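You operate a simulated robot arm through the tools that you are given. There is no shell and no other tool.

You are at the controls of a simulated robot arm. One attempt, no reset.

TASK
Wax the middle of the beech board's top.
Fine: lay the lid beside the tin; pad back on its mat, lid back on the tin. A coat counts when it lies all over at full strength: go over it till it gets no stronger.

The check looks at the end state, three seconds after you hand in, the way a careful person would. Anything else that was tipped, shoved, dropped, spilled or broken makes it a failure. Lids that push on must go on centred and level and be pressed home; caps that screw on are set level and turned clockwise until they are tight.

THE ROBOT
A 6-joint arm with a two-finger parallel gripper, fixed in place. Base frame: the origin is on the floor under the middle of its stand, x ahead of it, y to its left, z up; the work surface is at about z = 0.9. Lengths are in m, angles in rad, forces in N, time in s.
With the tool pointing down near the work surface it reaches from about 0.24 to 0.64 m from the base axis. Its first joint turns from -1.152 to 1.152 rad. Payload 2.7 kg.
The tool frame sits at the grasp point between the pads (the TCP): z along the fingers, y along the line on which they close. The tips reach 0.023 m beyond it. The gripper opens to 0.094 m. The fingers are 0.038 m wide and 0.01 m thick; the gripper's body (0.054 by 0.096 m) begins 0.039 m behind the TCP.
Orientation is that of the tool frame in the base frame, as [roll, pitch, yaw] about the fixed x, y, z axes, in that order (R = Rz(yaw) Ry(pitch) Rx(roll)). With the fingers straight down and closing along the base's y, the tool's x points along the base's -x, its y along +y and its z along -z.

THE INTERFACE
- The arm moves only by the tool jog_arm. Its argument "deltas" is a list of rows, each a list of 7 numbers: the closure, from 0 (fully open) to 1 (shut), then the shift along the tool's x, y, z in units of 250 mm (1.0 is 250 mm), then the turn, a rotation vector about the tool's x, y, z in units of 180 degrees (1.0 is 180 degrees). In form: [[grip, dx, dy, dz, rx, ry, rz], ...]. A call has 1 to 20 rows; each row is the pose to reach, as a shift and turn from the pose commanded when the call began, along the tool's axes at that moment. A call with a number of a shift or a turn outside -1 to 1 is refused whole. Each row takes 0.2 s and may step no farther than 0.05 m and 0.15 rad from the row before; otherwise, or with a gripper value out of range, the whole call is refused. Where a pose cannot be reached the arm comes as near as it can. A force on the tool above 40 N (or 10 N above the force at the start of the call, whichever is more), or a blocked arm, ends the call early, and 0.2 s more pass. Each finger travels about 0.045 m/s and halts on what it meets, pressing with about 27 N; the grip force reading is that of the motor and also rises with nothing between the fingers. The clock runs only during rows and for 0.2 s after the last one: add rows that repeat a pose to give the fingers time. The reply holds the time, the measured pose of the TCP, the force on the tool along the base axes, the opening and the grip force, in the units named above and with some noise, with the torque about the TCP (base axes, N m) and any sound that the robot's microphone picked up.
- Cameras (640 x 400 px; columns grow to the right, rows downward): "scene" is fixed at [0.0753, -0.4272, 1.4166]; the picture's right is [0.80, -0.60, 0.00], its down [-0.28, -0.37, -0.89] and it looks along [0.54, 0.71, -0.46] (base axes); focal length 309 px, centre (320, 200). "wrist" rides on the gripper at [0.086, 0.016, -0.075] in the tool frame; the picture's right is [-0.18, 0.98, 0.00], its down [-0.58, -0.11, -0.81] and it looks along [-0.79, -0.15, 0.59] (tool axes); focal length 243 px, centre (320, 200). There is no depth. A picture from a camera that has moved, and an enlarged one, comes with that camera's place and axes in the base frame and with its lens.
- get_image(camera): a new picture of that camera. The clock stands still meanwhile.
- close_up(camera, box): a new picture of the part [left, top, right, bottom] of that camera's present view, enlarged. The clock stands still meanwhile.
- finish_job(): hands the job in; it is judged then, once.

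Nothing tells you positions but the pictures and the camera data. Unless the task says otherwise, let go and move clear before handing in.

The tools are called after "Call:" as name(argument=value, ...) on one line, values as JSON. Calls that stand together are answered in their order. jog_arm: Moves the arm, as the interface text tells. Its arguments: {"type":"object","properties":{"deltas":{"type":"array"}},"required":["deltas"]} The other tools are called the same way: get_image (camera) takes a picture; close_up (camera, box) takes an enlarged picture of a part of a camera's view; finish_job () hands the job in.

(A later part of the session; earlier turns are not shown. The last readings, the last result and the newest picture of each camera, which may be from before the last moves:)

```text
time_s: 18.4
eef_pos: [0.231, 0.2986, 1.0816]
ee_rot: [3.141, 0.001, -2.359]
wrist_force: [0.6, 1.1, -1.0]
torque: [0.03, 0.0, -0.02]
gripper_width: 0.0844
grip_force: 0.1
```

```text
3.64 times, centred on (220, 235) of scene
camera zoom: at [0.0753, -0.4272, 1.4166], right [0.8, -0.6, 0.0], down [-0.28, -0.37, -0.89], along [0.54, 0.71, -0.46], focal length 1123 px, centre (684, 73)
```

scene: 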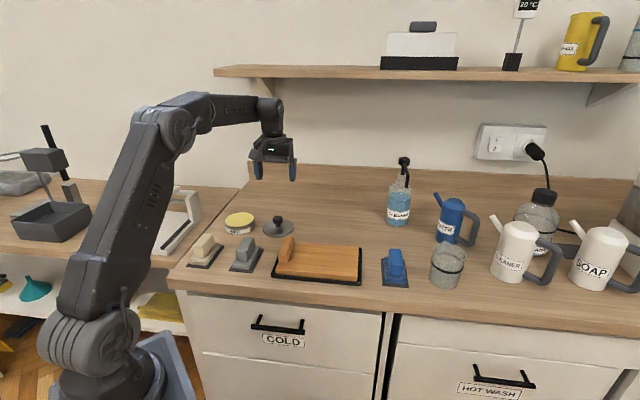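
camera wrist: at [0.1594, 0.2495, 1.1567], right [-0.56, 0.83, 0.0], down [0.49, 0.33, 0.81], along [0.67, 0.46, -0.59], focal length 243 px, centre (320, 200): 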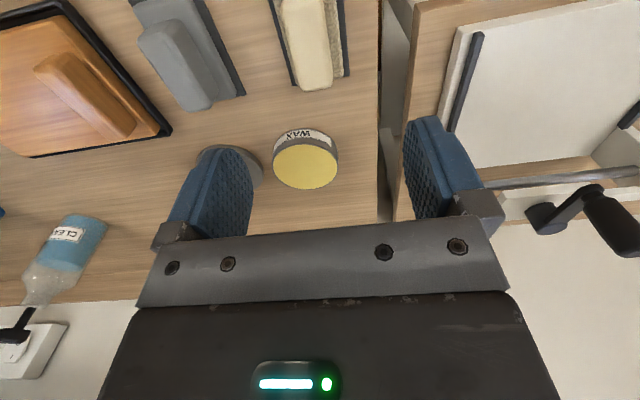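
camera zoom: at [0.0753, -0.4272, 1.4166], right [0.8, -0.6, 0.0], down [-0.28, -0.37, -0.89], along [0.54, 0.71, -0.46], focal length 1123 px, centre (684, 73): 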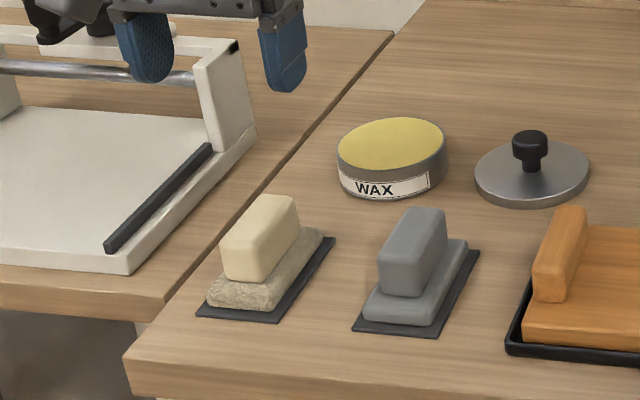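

The pad's handle is centred at about (0.234, 0.291), along the 45° line, with its top near z 0.947. My TCP is about 8 mm off to the side, so I'll correct and go part way down before re-checking.

Call:
jog_arm(deltas=[[0.1, 0.0136, -0.031, 0, 0, 0, 0], [0.1, 0.0136, -0.031, 0.12, 0, 0, 0], [0.1, 0.0136, -0.031, 0.22, 0, 0, 0], [0.1, 0.0136, -0.031, 0.3, 0, 0, 0]])

Call:
get_image(camera="wrist")

Call:
close_up(camera="scene", box=[160, 190, 260, 290])

```text
time_s: 19.4
eef_pos: [0.2359, 0.2911, 1.0092]
ee_rot: [3.141, 0.001, -2.356]
wrist_force: [0.0, -0.3, 0.9]
torque: [-0.01, 0.01, -0.02]
gripper_width: 0.0847
grip_force: 0.0
```

```text
taken
camera wrist: at [0.1637, 0.2417, 1.0843], right [-0.57, 0.82, 0.0], down [0.49, 0.33, 0.81], along [0.67, 0.46, -0.59], focal length 243 px, centre (320, 200)
```

wrist: 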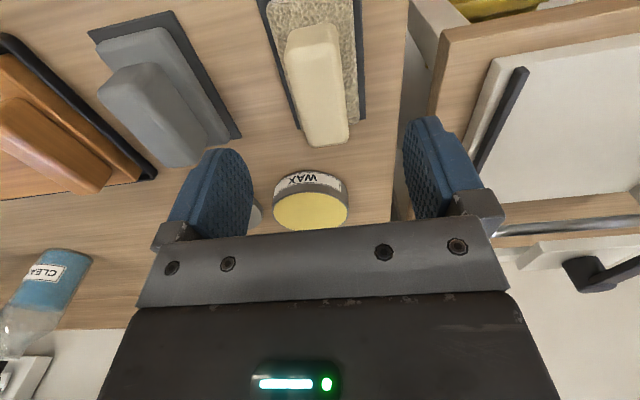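

```text
4.00 times, centred on (210, 240) of scene
camera zoom: at [0.0753, -0.4272, 1.4166], right [0.8, -0.6, 0.0], down [-0.28, -0.37, -0.89], along [0.54, 0.71, -0.46], focal length 1235 px, centre (760, 40)
```

zoom: 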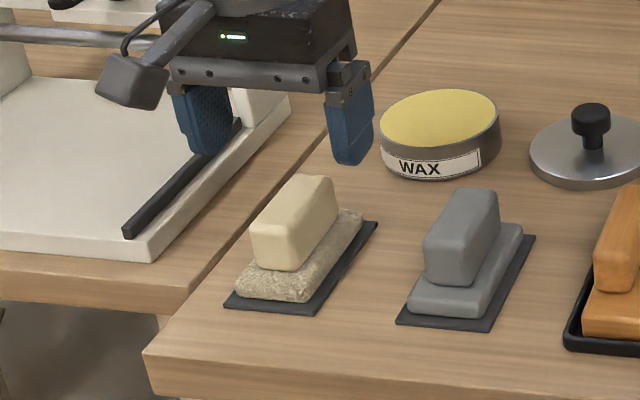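

The handle is centred between the fingers. I'll go down to grip height and close on it.

Call:
jog_arm(deltas=[[0.1, 0, -0.003, 0.12, 0, 0, 0], [0.1, 0, -0.003, 0.2, 0, 0, 0], [0.1, 0, -0.003, 0.255, 0, 0, 0], [0.1, 0, -0.003, 0.255, 0, 0, 0]])

Call:
close_up(camera="scene", box=[170, 200, 250, 280])

Call:
get_image(camera="wrist")

```text
time_s: 20.4
eef_pos: [0.2365, 0.2878, 0.9469]
ee_rot: [-3.141, 0.001, -2.357]
wrist_force: [-1.4, -0.8, -0.1]
torque: [-0.02, 0.04, 0.01]
gripper_width: 0.0846
grip_force: 0.0
```

```text
5.00 times, centred on (210, 240) of scene
camera zoom: at [0.0753, -0.4272, 1.4166], right [0.8, -0.6, 0.0], down [-0.28, -0.37, -0.89], along [0.54, 0.71, -0.46], focal length 1544 px, centre (870, 0)
```

zoom: 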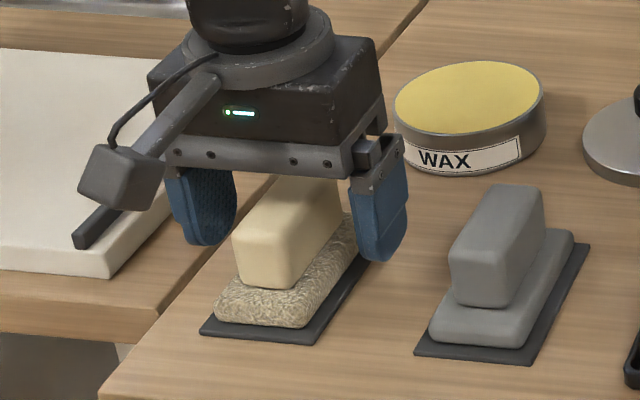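

```text
taken
camera wrist: at [0.1645, 0.2392, 1.0212], right [-0.56, 0.83, 0.0], down [0.49, 0.33, 0.81], along [0.67, 0.46, -0.59], focal length 243 px, centre (320, 200)
```

wrist: 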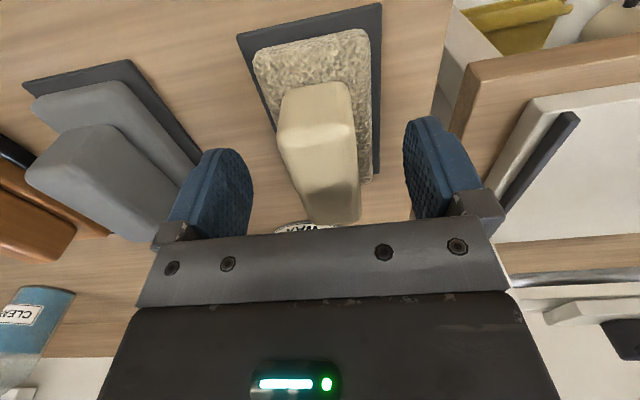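

The handle sits about 2.5 mm toward the tool's +y, so I'll nudge that way and close on it.

Call:
jog_arm(deltas=[[0.1, 0, 0.01, 0.008, 0, 0, 0], [0.1, 0, 0.01, 0.008, 0, 0, 0], [0.35, 0, 0.01, 0.008, 0, 0, 0], [0.55, 0, 0.01, 0.008, 0, 0, 0], [0.75, 0, 0.01, 0.008, 0, 0, 0], [1, 0, 0.01, 0.008, 0, 0, 0], [1, 0, 0.01, 0.008, 0, 0, 0], [1, 0, 0.01, 0.008, 0, 0, 0]])

Call:
close_up(camera="scene", box=[170, 200, 250, 280])

Call:
get_image(camera="wrist")

```text
time_s: 22.2
eef_pos: [0.2343, 0.2889, 0.9444]
ee_rot: [3.141, -0.002, -2.356]
wrist_force: [-0.3, 0.5, -0.1]
torque: [0.0, -0.03, 0.0]
gripper_width: 0.0294
grip_force: 27.2
```

```text
5.00 times, centred on (210, 240) of scene
camera zoom: at [0.0753, -0.4272, 1.4166], right [0.8, -0.6, 0.0], down [-0.28, -0.37, -0.89], along [0.54, 0.71, -0.46], focal length 1544 px, centre (870, 0)
```

zoom: 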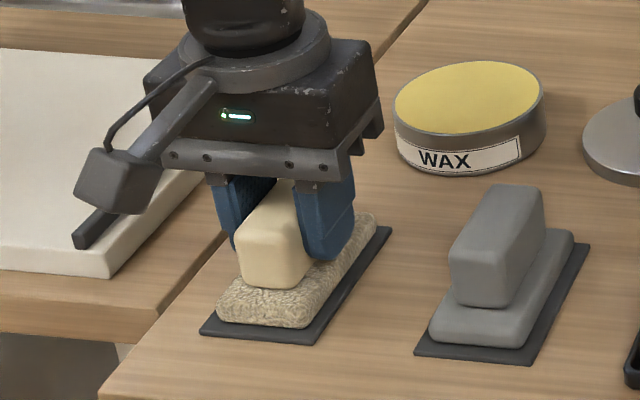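

```text
taken
camera wrist: at [0.1627, 0.2405, 1.0193], right [-0.56, 0.83, 0.0], down [0.49, 0.33, 0.81], along [0.67, 0.46, -0.59], focal length 243 px, centre (320, 200)
```

wrist: 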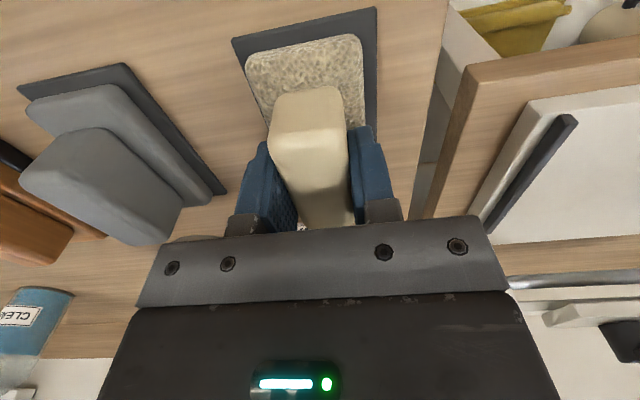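

The beige pad's handle is held at 29.4 mm wide, gripped at about (0.234, 0.289, 0.944). I'll lift it straight up, then tilt it toward the scene camera to inspect the sole before using it.

Call:
jog_arm(deltas=[[1, 0, 0, -0.02, 0, 0, 0], [1, 0, 0, -0.08, 0, 0, 0], [1, 0, 0, -0.2, 0, 0, 0], [1, 0, 0, -0.36, 0, 0, 0], [1, 0, 0, -0.54, 0, 0, 0], [1, 0, 0, -0.72, 0, 0, 0], [1, 0, 0, -0.9, 0, 0, 0]])

Call:
get_image(camera="scene")

```text
time_s: 23.8
eef_pos: [0.235, 0.2916, 1.1695]
ee_rot: [3.141, 0.002, -2.356]
wrist_force: [0.3, -0.1, -0.7]
torque: [-0.02, 0.02, 0.0]
gripper_width: 0.0294
grip_force: 27.5
```

```text
taken
```

scene: 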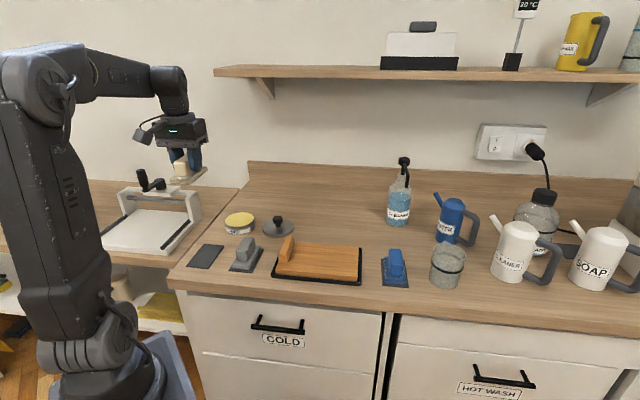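

The pad is up and its mat stayed put. I'll look at the mat for residue, then tilt the pad 45° toward the camera.

Call:
close_up(camera="scene", box=[180, 235, 230, 275])

Call:
jog_arm(deltas=[[1, -0.05, 0, -0.04, 0, 0.045, 0], [1, -0.1, 0, -0.08, 0, 0.09, 0], [1, -0.15, 0, -0.12, 0, 0.135, 0], [1, -0.2, 0, -0.16, 0, 0.18, 0], [1, -0.25, 0, -0.2, 0, 0.225, 0], [1, -0.3, 0, -0.24, 0, 0.27, 0], [1, -0.3, 0, -0.24, 0, 0.27, 0]])

Call:
get_image(camera="scene")

```text
10.00 times, centred on (205, 255) of scene
camera zoom: at [0.0753, -0.4272, 1.4166], right [0.8, -0.6, 0.0], down [-0.28, -0.37, -0.89], along [0.54, 0.71, -0.46], focal length 3087 px, centre (1470, -350)
```

zoom: 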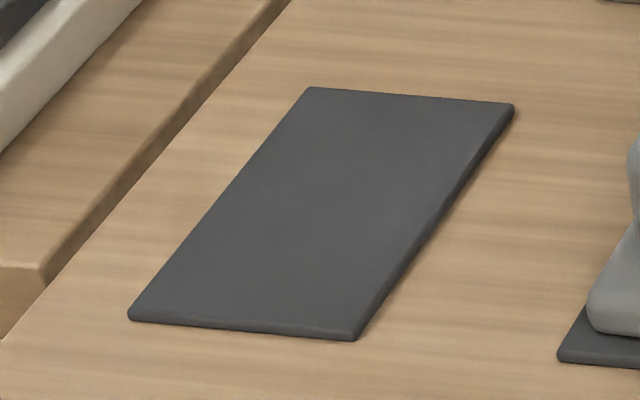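

```text
time_s: 25.4
eef_pos: [0.2348, 0.2771, 1.0938]
ee_rot: [-3.141, -0.847, -2.356]
wrist_force: [1.0, 0.1, -0.5]
torque: [0.03, -0.03, -0.01]
gripper_width: 0.0297
grip_force: 27.1
out of reach, approached as far as the arm can: row 4, 5, 6, 7
```

```text
taken
```

scene: 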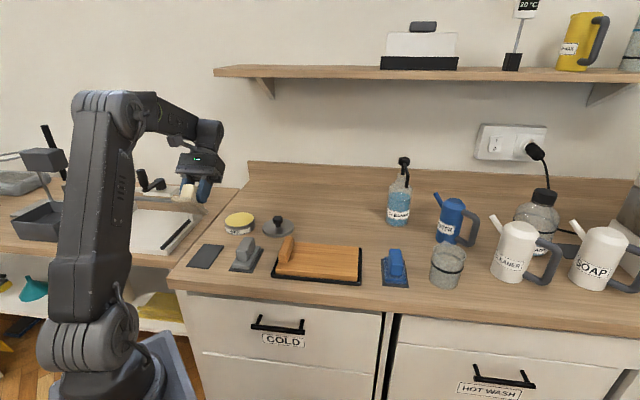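

Call:
close_up(camera="scene", box=[160, 150, 230, 220])

Call:
close_up(camera="scene", box=[175, 178, 215, 213])

```text
5.71 times, centred on (195, 185) of scene
camera zoom: at [0.0753, -0.4272, 1.4166], right [0.8, -0.6, 0.0], down [-0.28, -0.37, -0.89], along [0.54, 0.71, -0.46], focal length 1764 px, centre (1034, 286)
```

zoom: 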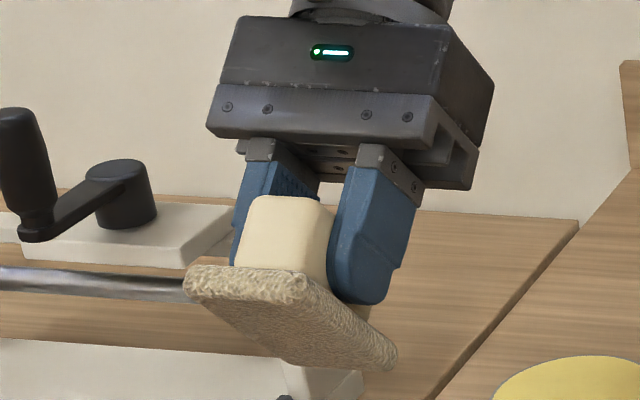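

```text
11.43 times, centred on (195, 196) of scene
camera zoom: at [0.0753, -0.4272, 1.4166], right [0.8, -0.6, 0.0], down [-0.28, -0.37, -0.89], along [0.54, 0.71, -0.46], focal length 3528 px, centre (1749, 251)
```

zoom: 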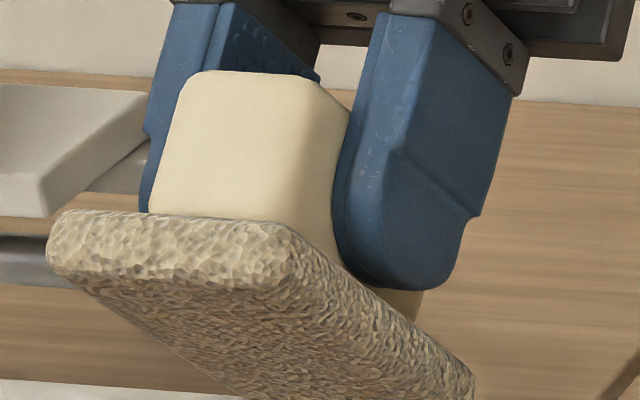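

The cream pad is fleece on every face, clean and dry-looking. I'll level it again and then press it lightly on its own mat to compare softness and sound with the grey one.

Call:
jog_arm(deltas=[[1, 0, 0, 0, 0, -0.045, 0], [1, 0, 0, 0, 0, -0.09, 0], [1, 0, 0, 0, 0, -0.135, 0], [1, 0, 0, 0, 0, -0.18, 0], [1, 0, 0, 0, 0, -0.225, 0], [1, 0, 0, 0, 0, -0.27, 0], [1, 0, 0, 0, 0, -0.27, 0]])

Call:
get_image(camera="scene")

```text
time_s: 27.0
eef_pos: [0.2245, 0.2743, 1.0924]
ee_rot: [-3.141, 0.002, -2.355]
wrist_force: [-0.2, -0.8, 0.0]
torque: [0.0, -0.01, 0.01]
gripper_width: 0.0287
grip_force: 27.3
```

```text
taken
```

scene: 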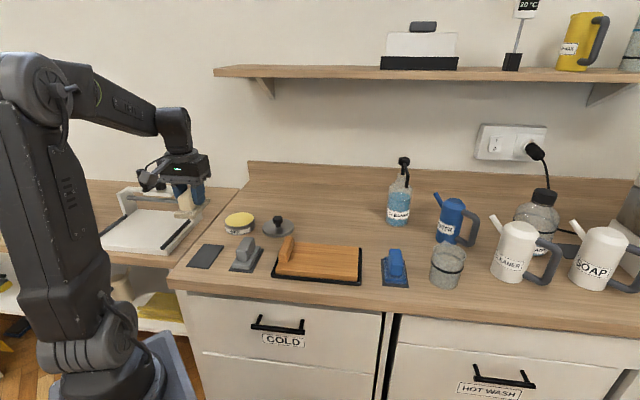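

It's level again at (0.2245, 0.274, 1.092). I'll move over the mat centre and lower to just above it.

Call:
jog_arm(deltas=[[1, -0.069, 0.0136, 0, 0, 0, 0], [1, -0.069, 0.0136, 0.18, 0, 0, 0], [1, -0.069, 0.0136, 0.36, 0, 0, 0], [1, -0.069, 0.0136, 0.47, 0, 0, 0], [1, -0.069, 0.0136, 0.53, 0, 0, 0], [1, -0.069, 0.0136, 0.53, 0, 0, 0]])

Call:
get_image(camera="wrist")

Call:
close_up(camera="scene", box=[170, 200, 250, 280])

```text
time_s: 28.4
eef_pos: [0.2335, 0.2903, 0.9591]
ee_rot: [-3.141, -0.002, -2.357]
wrist_force: [0.0, 0.9, -0.5]
torque: [0.02, -0.02, 0.0]
gripper_width: 0.0294
grip_force: 27.2
```

```text
taken
camera wrist: at [0.1612, 0.2416, 1.0344], right [-0.56, 0.83, 0.0], down [0.49, 0.33, 0.81], along [0.67, 0.46, -0.59], focal length 243 px, centre (320, 200)
```

wrist: 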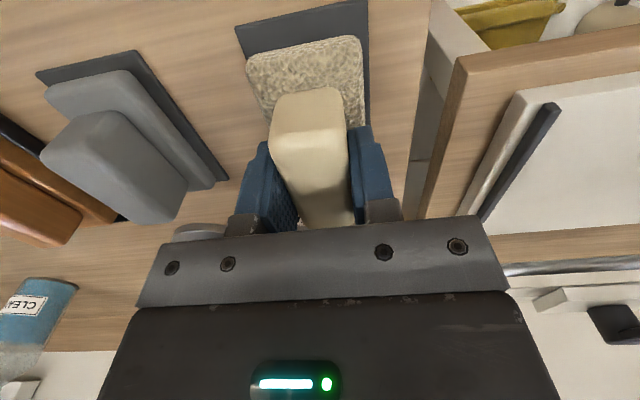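

```text
5.00 times, centred on (210, 240) of scene
camera zoom: at [0.0753, -0.4272, 1.4166], right [0.8, -0.6, 0.0], down [-0.28, -0.37, -0.89], along [0.54, 0.71, -0.46], focal length 1544 px, centre (870, 0)
```

zoom: 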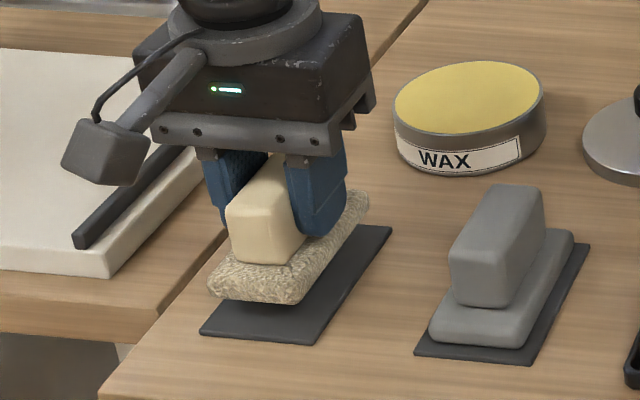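

The pad is over its mat. I'll lower to contact and press very lightly, reading the force at each step.

Call:
jog_arm(deltas=[[1, 0, 0, 0.025, 0, 0, 0], [1, 0, 0, 0.05, 0, 0, 0], [1, 0, 0, 0.05, 0, 0, 0]])

Call:
jog_arm(deltas=[[1, 0, 0, 0.008, 0, 0, 0], [1, 0, 0, 0.008, 0, 0, 0]])

Call:
jog_arm(deltas=[[1, 0, 0, 0.008, 0, 0, 0], [1, 0, 0, 0.008, 0, 0, 0]])

Call:
jog_arm(deltas=[[1, 0.012, 0, 0, 0, 0, 0], [1, 0.012, 0, 0, 0, 0, 0], [1, -0.012, 0, 0, 0, 0, 0], [1, -0.012, 0, 0, 0, 0, 0], [1, 0, 0, 0, 0, 0, 0]])

```text
time_s: 29.2
eef_pos: [0.2333, 0.2911, 0.9473]
ee_rot: [-3.142, 0.0, -2.355]
wrist_force: [0.3, 1.1, -1.0]
torque: [0.02, -0.01, 0.02]
gripper_width: 0.0293
grip_force: 27.7
```

```text
time_s: 29.8
eef_pos: [0.2314, 0.2908, 0.9458]
ee_rot: [3.141, 0.001, -2.356]
wrist_force: [0.2, 0.3, -1.3]
torque: [-0.01, 0.0, 0.02]
gripper_width: 0.0292
grip_force: 26.9
```

```text
time_s: 30.4
eef_pos: [0.2314, 0.2896, 0.9452]
ee_rot: [-3.141, 0.003, -2.357]
wrist_force: [-0.2, 0.0, 8.3]
torque: [-0.19, 0.17, -0.02]
gripper_width: 0.0292
grip_force: 27.0
```

```text
time_s: 31.6
eef_pos: [0.2328, 0.2903, 0.9447]
ee_rot: [3.139, 0.007, -2.356]
wrist_force: [4.5, 3.1, 8.6]
torque: [-0.16, 0.07, 0.04]
gripper_width: 0.0294
grip_force: 26.9
```

The fleece pad rubs silently on its mat, so it isn't abrasive. While I'm close to the grey pad I'll take very tight views of its sole to see whether it's a grit block.

Call:
close_up(camera="wrist", box=[30, 60, 230, 200])

Call:
close_up(camera="wrist", box=[60, 80, 110, 110])

Call:
close_up(camera="wrist", box=[245, 30, 365, 110])

```text
2.86 times, centred on (130, 130) of wrist
camera zoom: at [0.1606, 0.2402, 1.0191], right [-0.57, 0.82, 0.0], down [0.49, 0.33, 0.81], along [0.67, 0.46, -0.59], focal length 693 px, centre (863, 400)
```

zoom: 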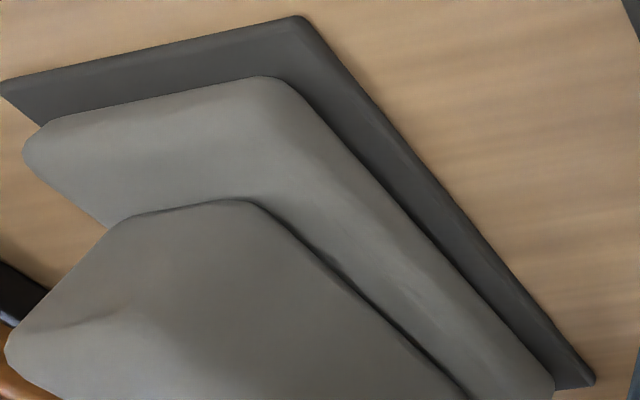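

```text
12.80 times, centred on (85, 95) of wrist
camera zoom: at [0.1606, 0.2402, 1.0191], right [-0.57, 0.82, 0.0], down [0.49, 0.33, 0.81], along [0.67, 0.46, -0.59], focal length 3106 px, centre (3328, 1544)
```

zoom: 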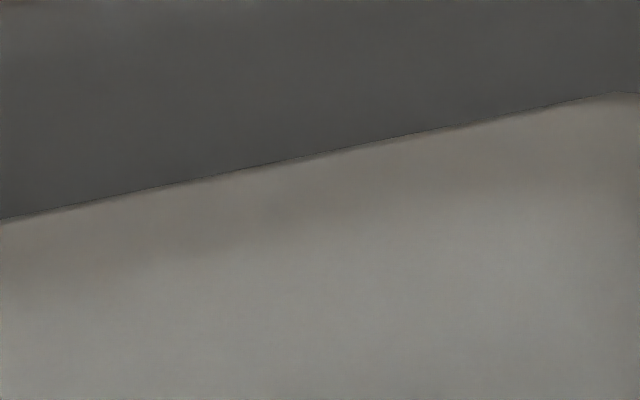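

```text
5.00 times, centred on (305, 70) of wrist
camera zoom: at [0.1606, 0.2402, 1.0191], right [-0.57, 0.82, 0.0], down [0.49, 0.33, 0.81], along [0.67, 0.46, -0.59], focal length 1213 px, centre (395, 850)
```

zoom: 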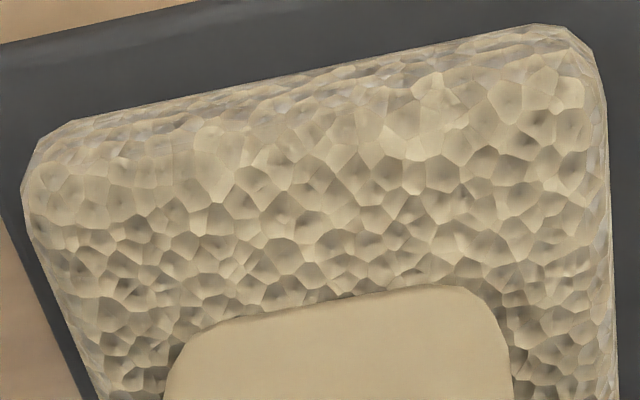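

The grey pad is a plain, smooth, featureless block, while the cream one is a clean dry fleece, the natural wax applicator, so I'll use the cream one. I'll lift it and carry it over the open tin.

Call:
jog_arm(deltas=[[1, 0, 0, -0.04, 0, 0, 0], [1, 0, 0, -0.16, 0, 0, 0], [1, 0, 0, -0.32, 0, 0, 0], [1, 0, 0, -0.46, 0, 0, 0], [1, -0.15, -0.041, -0.46, 0, 0, 0], [1, -0.3, -0.083, -0.46, 0, 0, 0], [1, -0.45, -0.124, -0.46, 0, 0, 0], [1, -0.599, -0.1655, -0.46, 0, 0, 0], [1, -0.599, -0.1655, -0.46, 0, 0, 0]])

Call:
get_image(camera="wrist")

Call:
close_up(camera="scene", box=[190, 150, 290, 250])

```text
time_s: 33.6
eef_pos: [0.3655, 0.3665, 1.0592]
ee_rot: [-3.14, 0.0, -2.355]
wrist_force: [-0.3, -0.3, -0.4]
torque: [0.0, 0.02, 0.01]
gripper_width: 0.0295
grip_force: 27.1
```

```text
taken
camera wrist: at [0.2931, 0.317, 1.1335], right [-0.56, 0.83, 0.0], down [0.49, 0.33, 0.81], along [0.67, 0.46, -0.59], focal length 243 px, centre (320, 200)
```

wrist: 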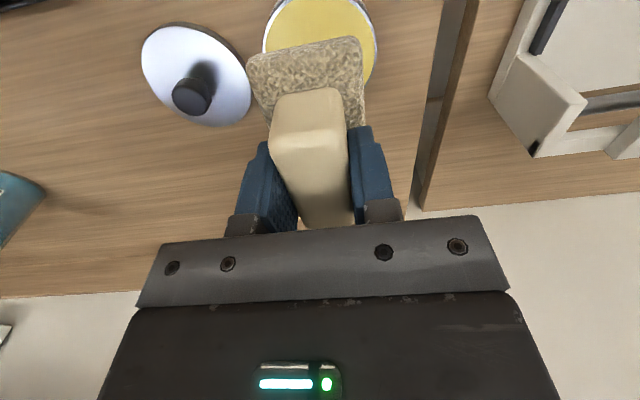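

```text
4.00 times, centred on (240, 200) of scene
camera zoom: at [0.0753, -0.4271, 1.4166], right [0.8, -0.6, 0.0], down [-0.28, -0.37, -0.89], along [0.54, 0.71, -0.46], focal length 1235 px, centre (640, 200)
```

zoom: 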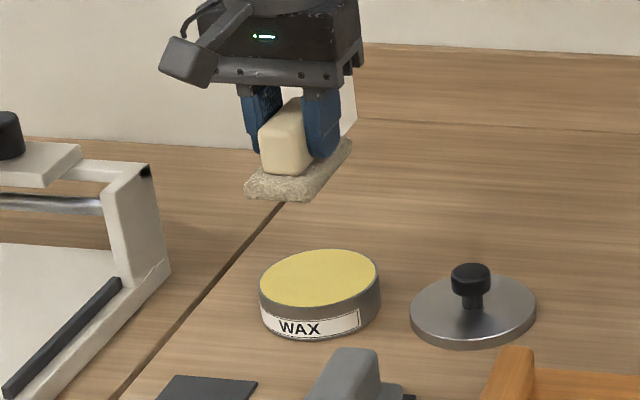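

The pad is centred over the tin. I'll lower to just above the wax, then go in small steps to contact.

Call:
jog_arm(deltas=[[1, 0, 0, 0.12, 0, 0, 0], [1, 0, 0, 0.24, 0, 0, 0], [1, 0, 0, 0.3, 0, 0, 0], [1, 0, 0, 0.3, 0, 0, 0]])

Call:
jog_arm(deltas=[[1, 0, 0, 0.012, 0, 0, 0], [1, 0, 0, 0.024, 0, 0, 0], [1, 0, 0, 0.024, 0, 0, 0]])

Call:
close_up(camera="scene", box=[210, 180, 270, 240])

```text
time_s: 34.6
eef_pos: [0.3684, 0.3659, 0.9844]
ee_rot: [-3.14, 0.0, -2.354]
wrist_force: [0.6, -0.5, -0.8]
torque: [0.01, -0.01, 0.02]
gripper_width: 0.0292
grip_force: 27.0
```

```text
time_s: 35.4
eef_pos: [0.368, 0.3671, 0.9787]
ee_rot: [-3.141, 0.0, -2.356]
wrist_force: [-0.8, 1.0, 0.4]
torque: [-0.01, -0.05, 0.04]
gripper_width: 0.0292
grip_force: 26.5
```

```text
6.67 times, centred on (240, 210) of scene
camera zoom: at [0.0753, -0.4272, 1.4166], right [0.8, -0.6, 0.0], down [-0.28, -0.37, -0.89], along [0.54, 0.71, -0.46], focal length 2058 px, centre (853, 133)
```

zoom: 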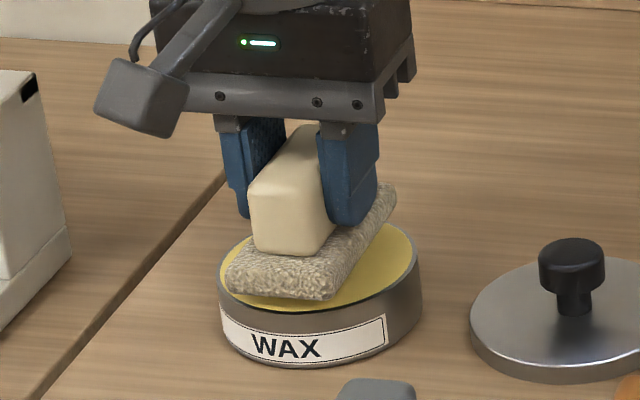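

A few millimetres remain. I'll continue down in 1.5 mm steps.

Call:
jog_arm(deltas=[[1, 0, 0, 0.008, 0, 0, 0], [1, 0, 0, 0.016, 0, 0, 0], [1, 0, 0, 0.016, 0, 0, 0]])

Call:
jog_arm(deltas=[[1, 0, 0, 0.006, 0, 0, 0], [1, 0, 0, 0.012, 0, 0, 0], [1, 0, 0, 0.012, 0, 0, 0]])

Call:
close_up(camera="scene", box=[210, 180, 270, 240])

```text
time_s: 36.2
eef_pos: [0.3659, 0.3651, 0.9733]
ee_rot: [-3.141, -0.001, -2.356]
wrist_force: [-0.4, -0.8, -1.2]
torque: [-0.02, -0.01, 0.0]
gripper_width: 0.0293
grip_force: 26.9
```

```text
time_s: 37.0
eef_pos: [0.3669, 0.3655, 0.9697]
ee_rot: [3.141, -0.001, -2.358]
wrist_force: [-0.6, 0.1, -1.0]
torque: [0.01, 0.01, 0.0]
gripper_width: 0.0292
grip_force: 27.0
```

```text
6.67 times, centred on (240, 210) of scene
camera zoom: at [0.0753, -0.4272, 1.4166], right [0.8, -0.6, 0.0], down [-0.28, -0.37, -0.89], along [0.54, 0.71, -0.46], focal length 2058 px, centre (853, 133)
```

zoom: 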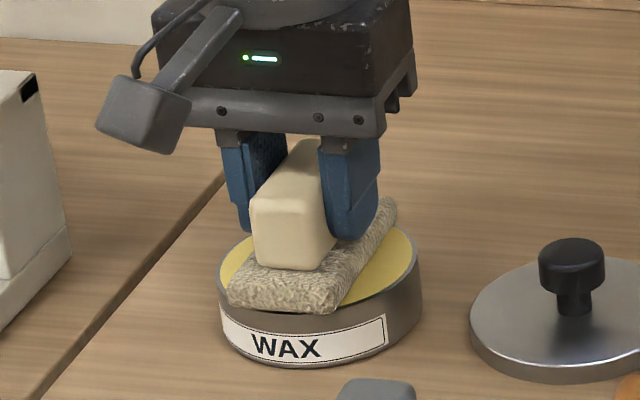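

Call:
jog_arm(deltas=[[1, 0, 0, 0.006, 0, 0, 0], [1, 0, 0, 0.012, 0, 0, 0], [1, 0, 0, 0.012, 0, 0, 0]])

Call:
jog_arm(deltas=[[1, 0, 0, 0.006, 0, 0, 0], [1, 0, 0, 0.012, 0, 0, 0], [1, 0, 0, 0.012, 0, 0, 0]])

Call:
close_up(camera="scene", box=[210, 180, 270, 240])

```text
time_s: 37.8
eef_pos: [0.3675, 0.3673, 0.9708]
ee_rot: [-3.14, 0.004, -2.355]
wrist_force: [-1.4, -0.7, 20.4]
torque: [-0.51, 0.66, 0.02]
gripper_width: 0.0293
grip_force: 27.3
```

```text
time_s: 38.6
eef_pos: [0.3678, 0.3666, 0.9696]
ee_rot: [-3.141, 0.01, -2.357]
wrist_force: [-2.0, -7.8, 37.7]
torque: [-0.2, 0.0, 0.01]
gripper_width: 0.0295
grip_force: 26.5
```

```text
6.67 times, centred on (240, 210) of scene
camera zoom: at [0.0748, -0.4278, 1.4164], right [0.8, -0.6, 0.0], down [-0.28, -0.37, -0.89], along [0.54, 0.71, -0.46], focal length 2058 px, centre (853, 133)
```

zoom: 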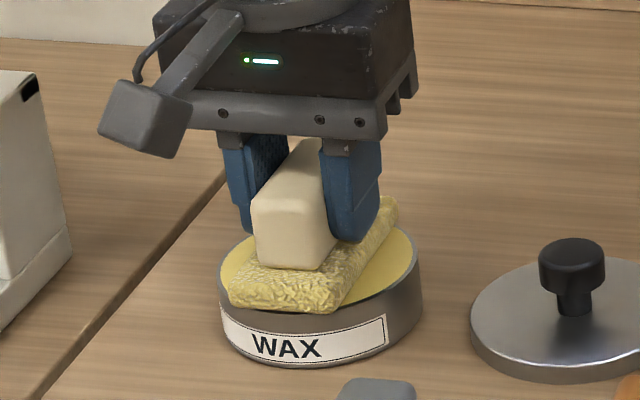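

The sole has turned yellow, so it's loaded. I'll back off and lift away, then check that the pad hasn't shifted in the grip.

Call:
jog_arm(deltas=[[1, 0, 0, -0.016, 0, 0, 0], [1, 0, 0, -0.04, 0, 0, 0], [1, 0, 0, -0.12, 0, 0, 0], [1, 0, 0, -0.28, 0, 0, 0], [1, 0, 0, -0.42, 0, 0, 0]])

Call:
get_image(camera="wrist")

Call:
close_up(camera="scene", box=[190, 150, 310, 250])

```text
time_s: 39.8
eef_pos: [0.3645, 0.3662, 1.0737]
ee_rot: [3.142, 0.0, -2.357]
wrist_force: [0.7, 0.5, 0.0]
torque: [-0.01, 0.03, 0.02]
gripper_width: 0.0291
grip_force: 26.7
```

```text
taken
camera wrist: at [0.2931, 0.316, 1.1483], right [-0.56, 0.83, 0.0], down [0.49, 0.33, 0.81], along [0.67, 0.46, -0.59], focal length 243 px, centre (320, 200)
```

wrist: 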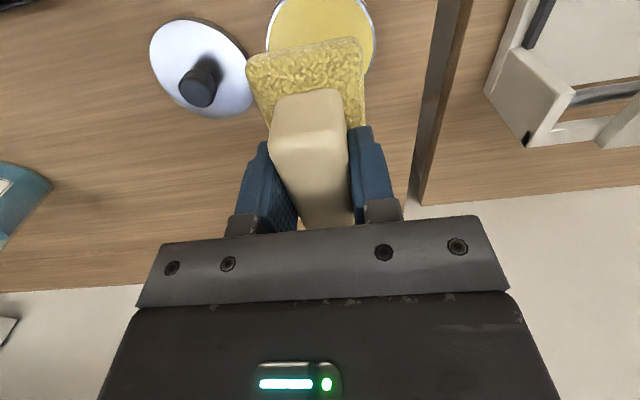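

```text
4.00 times, centred on (250, 200) of scene
camera zoom: at [0.0753, -0.4272, 1.4166], right [0.8, -0.6, 0.0], down [-0.28, -0.37, -0.89], along [0.54, 0.71, -0.46], focal length 1235 px, centre (600, 200)
```

zoom: 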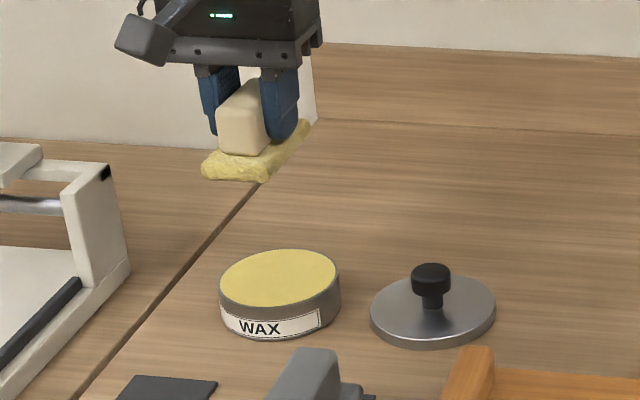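

The pad is loaded and steady, and the tin is undisturbed. The board's top spans u 0.167–0.365 and v 0.322–0.438 in bench axes, so its middle is near (0.457, 0.080). I'll carry the pad above it.

Call:
jog_arm(deltas=[[1, 0.075, -0.15, 0, 0, 0, 0], [1, 0.15, -0.3, 0, 0, 0, 0], [1, 0.225, -0.45, 0, 0, 0, 0], [1, 0.3, -0.6, 0, 0, 0, 0], [1, 0.375, -0.75, 0, 0, 0, 0], [1, 0.45, -0.9, 0, 0, 0, 0], [1, 0.45, -0.9, 0, 0, 0, 0]])

Call:
get_image(camera="wrist")

Call:
close_up(camera="scene", box=[250, 170, 410, 300])

```text
time_s: 41.4
eef_pos: [0.4442, 0.1279, 1.0676]
ee_rot: [-3.141, 0.0, -2.359]
wrist_force: [0.3, -0.8, -0.2]
torque: [-0.03, -0.02, 0.0]
gripper_width: 0.0295
grip_force: 27.0
```

```text
taken
camera wrist: at [0.3718, 0.0785, 1.1429], right [-0.57, 0.82, 0.0], down [0.49, 0.33, 0.81], along [0.67, 0.46, -0.59], focal length 243 px, centre (320, 200)
```

wrist: 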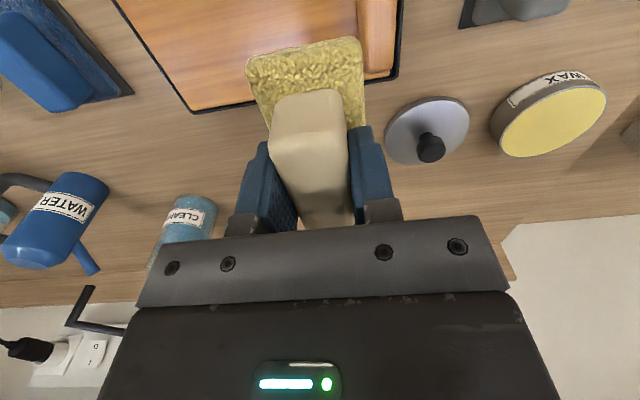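

```text
3.08 times, centred on (330, 235) of scene
camera zoom: at [0.0753, -0.4272, 1.4166], right [0.8, -0.6, 0.0], down [-0.28, -0.37, -0.89], along [0.54, 0.71, -0.46], focal length 950 px, centre (289, 92)
```

zoom: 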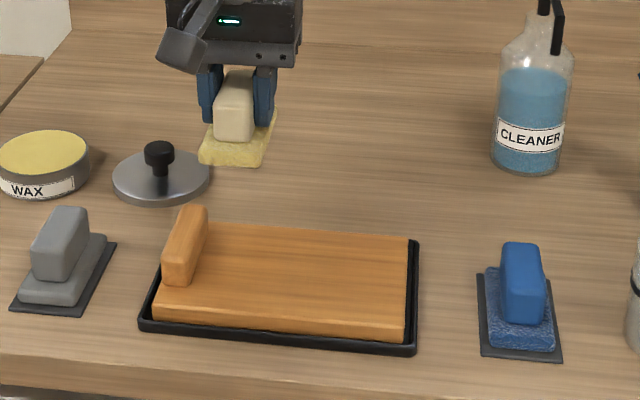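

The pad is behind the board's left side. I'll move to u about 0.238, v about 0.38, hover low and check its clearance to the wooden block.

Call:
jog_arm(deltas=[[1, 0.06, -0.057, 0, 0, 0, 0], [1, 0.098, -0.057, 0.05, 0, 0, 0], [1, 0.098, -0.057, 0.2, 0, 0, 0], [1, 0.098, -0.057, 0.33, 0, 0, 0], [1, 0.098, -0.057, 0.33, 0, 0, 0]])

Call:
get_image(camera="wrist")

Call:
close_up(camera="scene", box=[260, 200, 380, 290])

```text
time_s: 42.6
eef_pos: [0.4386, 0.0987, 0.9863]
ee_rot: [3.141, -0.001, -2.357]
wrist_force: [0.3, 0.4, -0.6]
torque: [0.0, 0.01, 0.0]
gripper_width: 0.0294
grip_force: 27.2
```

```text
taken
camera wrist: at [0.3663, 0.0502, 1.0608], right [-0.56, 0.83, 0.0], down [0.49, 0.33, 0.81], along [0.67, 0.46, -0.59], focal length 243 px, centre (320, 200)
```

wrist: 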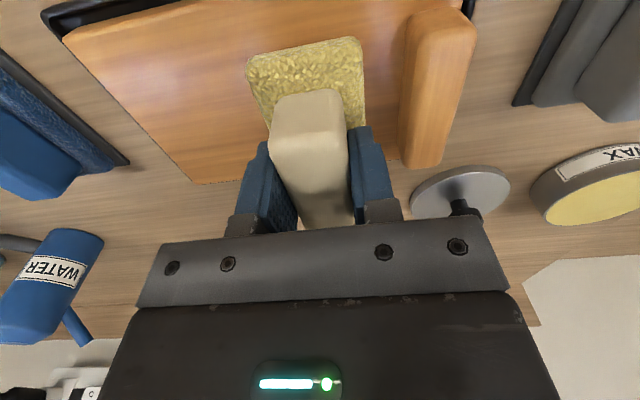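

```text
4.44 times, centred on (320, 245) of scene
camera zoom: at [0.0753, -0.4272, 1.4166], right [0.8, -0.6, 0.0], down [-0.28, -0.37, -0.89], along [0.54, 0.71, -0.46], focal length 1372 px, centre (320, 0)
```

zoom: 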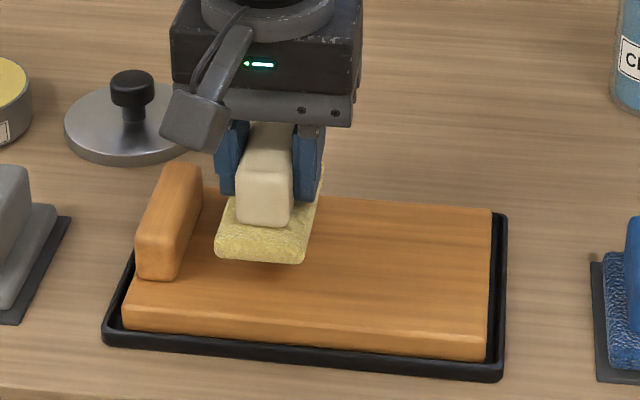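

There's good clearance from the block. I'll lower to contact in small steps.

Call:
jog_arm(deltas=[[1, 0, 0, 0.03, 0, 0, 0], [1, 0, 0, 0.06, 0, 0, 0], [1, 0, 0, 0.072, 0, 0, 0], [1, 0, 0, 0.072, 0, 0, 0]])

Call:
jog_arm(deltas=[[1, 0, 0, 0.006, 0, 0, 0], [1, 0, 0, 0.006, 0, 0, 0]])

Call:
jog_arm(deltas=[[1, 0, 0, 0.006, 0, 0, 0], [1, 0, 0, 0.006, 0, 0, 0]])

```text
time_s: 43.6
eef_pos: [0.4383, 0.1004, 0.9685]
ee_rot: [3.141, 0.0, -2.357]
wrist_force: [-0.8, 0.4, -1.1]
torque: [0.02, -0.03, -0.01]
gripper_width: 0.0292
grip_force: 26.7
```

```text
time_s: 44.2
eef_pos: [0.4387, 0.1007, 0.9679]
ee_rot: [-3.141, -0.001, -2.356]
wrist_force: [0.7, 0.1, -0.4]
torque: [0.0, 0.01, 0.0]
gripper_width: 0.0295
grip_force: 27.2
```

```text
time_s: 44.8
eef_pos: [0.4387, 0.1013, 0.9662]
ee_rot: [3.141, 0.001, -2.355]
wrist_force: [1.6, -0.6, -0.3]
torque: [-0.01, 0.03, -0.02]
gripper_width: 0.0292
grip_force: 26.4
```

Call:
jog_arm(deltas=[[1, 0, 0, 0.006, 0, 0, 0], [1, 0, 0, 0.006, 0, 0, 0]])

Call:
close_up(camera="scene", box=[280, 220, 350, 275])

```text
time_s: 45.4
eef_pos: [0.4388, 0.1011, 0.964]
ee_rot: [-3.141, -0.001, -2.357]
wrist_force: [0.7, 0.4, -0.4]
torque: [0.02, -0.03, 0.03]
gripper_width: 0.0293
grip_force: 27.0
```

```text
7.27 times, centred on (315, 248) of scene
camera zoom: at [0.0753, -0.4272, 1.4166], right [0.8, -0.6, 0.0], down [-0.28, -0.37, -0.89], along [0.54, 0.71, -0.46], focal length 2245 px, centre (356, -146)
```

zoom: 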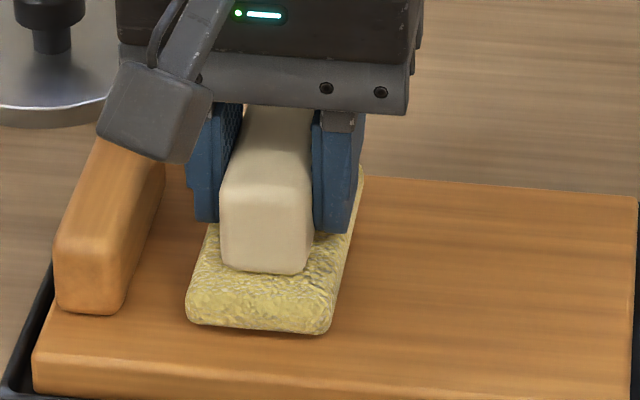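

Nearly touching. I'll go down in 1 mm steps.

Call:
jog_arm(deltas=[[1, 0, 0, 0.005, 0, 0, 0], [1, 0, 0, 0.005, 0, 0, 0]])

Call:
jog_arm(deltas=[[1, 0, 0, 0.005, 0, 0, 0], [1, 0, 0, 0.005, 0, 0, 0]])

```text
time_s: 46.0
eef_pos: [0.4394, 0.1013, 0.9633]
ee_rot: [-3.141, 0.001, -2.356]
wrist_force: [-0.8, -0.1, -0.6]
torque: [0.01, -0.02, 0.01]
gripper_width: 0.0294
grip_force: 26.9
```

```text
time_s: 46.6
eef_pos: [0.4393, 0.0997, 0.9617]
ee_rot: [3.141, -0.001, -2.358]
wrist_force: [0.0, 0.0, -0.1]
torque: [-0.05, 0.0, 0.0]
gripper_width: 0.0295
grip_force: 26.9
```

Call:
jog_arm(deltas=[[1, 0, 0, 0.005, 0, 0, 0], [1, 0, 0, 0.005, 0, 0, 0]])

Call:
jog_arm(deltas=[[1, 0, 0, 0.004, 0, 0, 0], [1, 0, 0, 0.004, 0, 0, 0]])

```text
time_s: 47.2
eef_pos: [0.4393, 0.1002, 0.9622]
ee_rot: [3.141, 0.0, -2.357]
wrist_force: [-2.3, -0.4, 6.0]
torque: [0.18, -0.03, 0.1]
gripper_width: 0.0295
grip_force: 26.8
```

```text
time_s: 47.8
eef_pos: [0.4393, 0.0997, 0.9619]
ee_rot: [-3.14, 0.004, -2.357]
wrist_force: [-6.5, 3.3, 21.1]
torque: [0.74, -0.25, 0.25]
gripper_width: 0.0293
grip_force: 27.4
```

Contact is made. I'll ease slightly to about 10 N and make a first slow stroke to the right.

Call:
jog_arm(deltas=[[1, 0, 0, -0.003, 0, 0, 0], [1, 0, -0.04, -0.003, 0, 0, 0], [1, 0, -0.08, -0.003, 0, 0, 0], [1, 0, -0.12, -0.003, 0, 0, 0], [1, 0, -0.16, -0.003, 0, 0, 0], [1, 0, -0.2, -0.003, 0, 0, 0], [1, 0, -0.23, -0.003, 0, 0, 0]])

Call:
close_up(camera="scene", box=[260, 200, 380, 290])

Call:
get_image(camera="wrist")

```text
time_s: 49.4
eef_pos: [0.4809, 0.0582, 0.9617]
ee_rot: [-3.141, 0.0, -2.357]
wrist_force: [-0.9, 1.4, 4.3]
torque: [0.19, -0.13, 0.15]
gripper_width: 0.0296
grip_force: 27.0
```

```text
4.44 times, centred on (320, 245) of scene
camera zoom: at [0.0752, -0.4271, 1.4167], right [0.8, -0.6, 0.0], down [-0.28, -0.37, -0.89], along [0.54, 0.71, -0.46], focal length 1372 px, centre (320, 0)
```

zoom: 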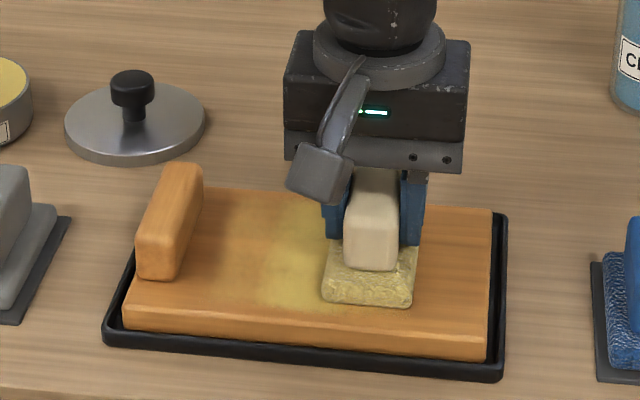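

```text
taken
camera wrist: at [0.4084, 0.0089, 1.0368], right [-0.56, 0.83, 0.0], down [0.49, 0.33, 0.81], along [0.67, 0.46, -0.59], focal length 243 px, centre (320, 200)
```

wrist: 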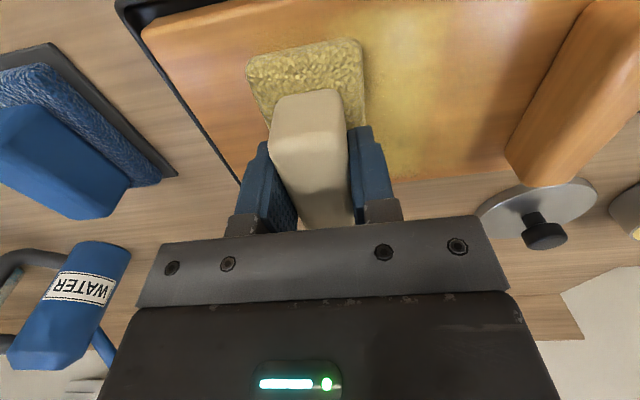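

A yellow coat is forming where the pad passed, and the board hasn't moved. I'll keep stroking back and forth over the middle with slightly firmer pressure.

Call:
jog_arm(deltas=[[1, 0, 0.05, 0.001, 0, 0, 0], [1, 0, 0.1, 0.001, 0, 0, 0], [1, 0, 0.15, 0.001, 0, 0, 0], [1, 0, 0.2, 0.001, 0, 0, 0], [1, 0, 0.25, 0.001, 0, 0, 0], [1, 0, 0.2, 0.001, 0, 0, 0], [1, 0, 0.15, 0.001, 0, 0, 0], [1, 0, 0.1, 0.001, 0, 0, 0], [1, 0, 0.05, 0.001, 0, 0, 0], [1, 0, 0, 0.001, 0, 0, 0], [1, 0, 0.05, 0.001, 0, 0, 0], [1, 0, 0.1, 0.001, 0, 0, 0], [1, 0, 0.15, 0.001, 0, 0, 0], [1, 0, 0.2, 0.001, 0, 0, 0], [1, 0, 0.25, 0.001, 0, 0, 0], [1, 0, 0.2, 0.001, 0, 0, 0], [1, 0, 0.15, 0.001, 0, 0, 0], [1, 0, 0.1, 0.001, 0, 0, 0], [1, 0, 0.05, 0.001, 0, 0, 0], [1, 0, 0, 0.001, 0, 0, 0]])

Call:
close_up(camera="scene", box=[260, 200, 380, 290])

Call:
get_image(camera="wrist")

```text
time_s: 53.6
eef_pos: [0.4811, 0.0582, 0.9616]
ee_rot: [-3.141, 0.004, -2.357]
wrist_force: [-8.5, 12.4, 30.5]
torque: [-0.03, 0.56, -0.23]
gripper_width: 0.0293
grip_force: 27.4
```

```text
4.44 times, centred on (320, 245) of scene
camera zoom: at [0.0746, -0.4269, 1.4168], right [0.8, -0.6, 0.0], down [-0.28, -0.37, -0.89], along [0.54, 0.71, -0.46], focal length 1372 px, centre (320, 0)
```

zoom: 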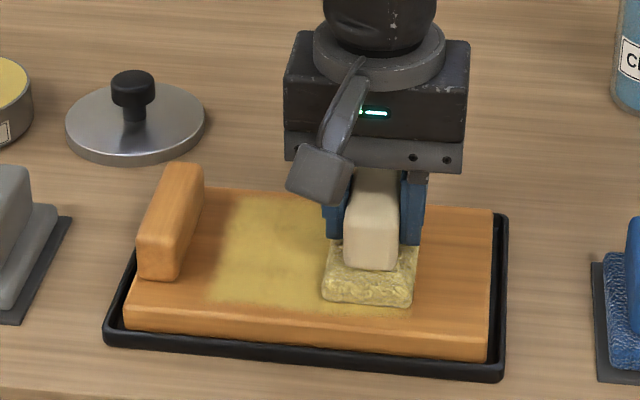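

```text
taken
camera wrist: at [0.4085, 0.0097, 1.0358], right [-0.57, 0.82, 0.0], down [0.48, 0.33, 0.81], along [0.67, 0.46, -0.59], focal length 243 px, centre (320, 200)
```

wrist: 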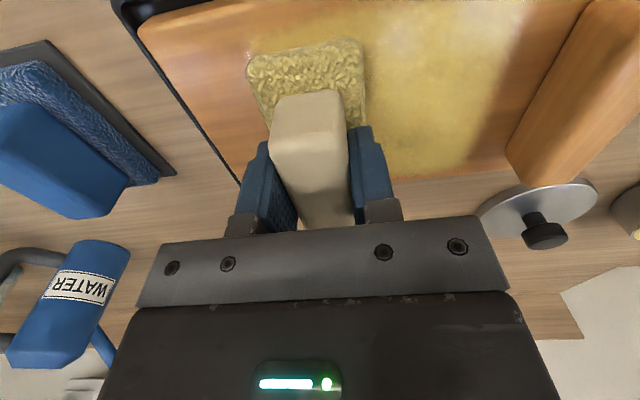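

The coat covers the middle well, though pressure crept up to 30 N, so I'll ease off and do another set of strokes.

Call:
jog_arm(deltas=[[1, 0, 0, -0.003, 0, 0, 0], [1, 0, 0.05, -0.003, 0, 0, 0], [1, 0, 0.1, -0.003, 0, 0, 0], [1, 0, 0.15, -0.003, 0, 0, 0], [1, 0, 0.2, -0.003, 0, 0, 0], [1, 0, 0.25, -0.003, 0, 0, 0], [1, 0, 0.2, -0.003, 0, 0, 0], [1, 0, 0.15, -0.003, 0, 0, 0], [1, 0, 0.1, -0.003, 0, 0, 0], [1, 0, 0.05, -0.003, 0, 0, 0], [1, 0, 0, -0.003, 0, 0, 0], [1, 0, 0.05, -0.003, 0, 0, 0], [1, 0, 0.1, -0.003, 0, 0, 0], [1, 0, 0.15, -0.003, 0, 0, 0], [1, 0, 0.15, -0.02, 0, 0, 0], [1, 0, 0.15, -0.1, 0, 0, 0], [1, 0, 0.15, -0.26, 0, 0, 0], [1, 0.1, 0.2, -0.4, 0, 0, 0], [1, 0.1, 0.2, -0.55, 0, 0, 0]])

Call:
get_image(camera="scene")

Call:
close_up(camera="scene", box=[260, 200, 380, 290])

Call:
get_image(camera="wrist")

```text
time_s: 57.6
eef_pos: [0.4256, 0.0748, 1.0972]
ee_rot: [-3.141, -0.001, -2.356]
wrist_force: [0.7, 0.3, -0.7]
torque: [0.01, 0.03, 0.0]
gripper_width: 0.0293
grip_force: 26.3
```

```text
taken
```

scene: 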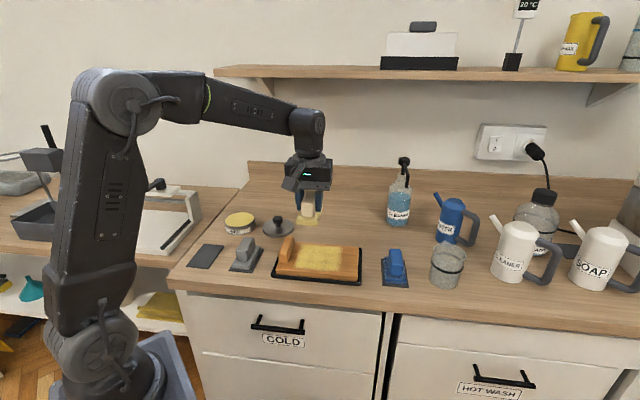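

```text
4.44 times, centred on (320, 245) of scene
camera zoom: at [0.0753, -0.4272, 1.4166], right [0.8, -0.6, 0.0], down [-0.28, -0.37, -0.89], along [0.54, 0.71, -0.46], focal length 1372 px, centre (320, 0)
```

zoom: 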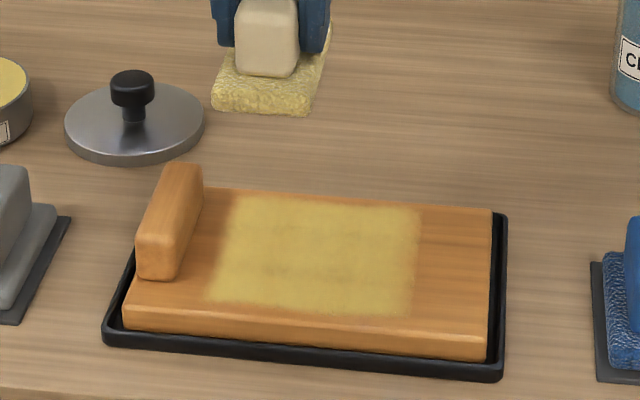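

```text
taken
camera wrist: at [0.353, 0.0254, 1.172], right [-0.56, 0.83, 0.0], down [0.49, 0.33, 0.81], along [0.66, 0.46, -0.59], focal length 243 px, centre (320, 200)
```

wrist: 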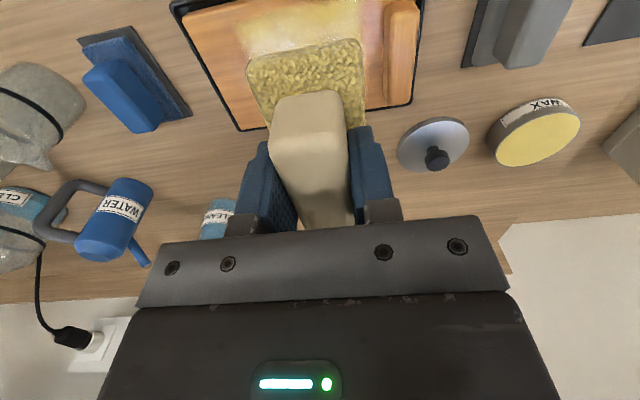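

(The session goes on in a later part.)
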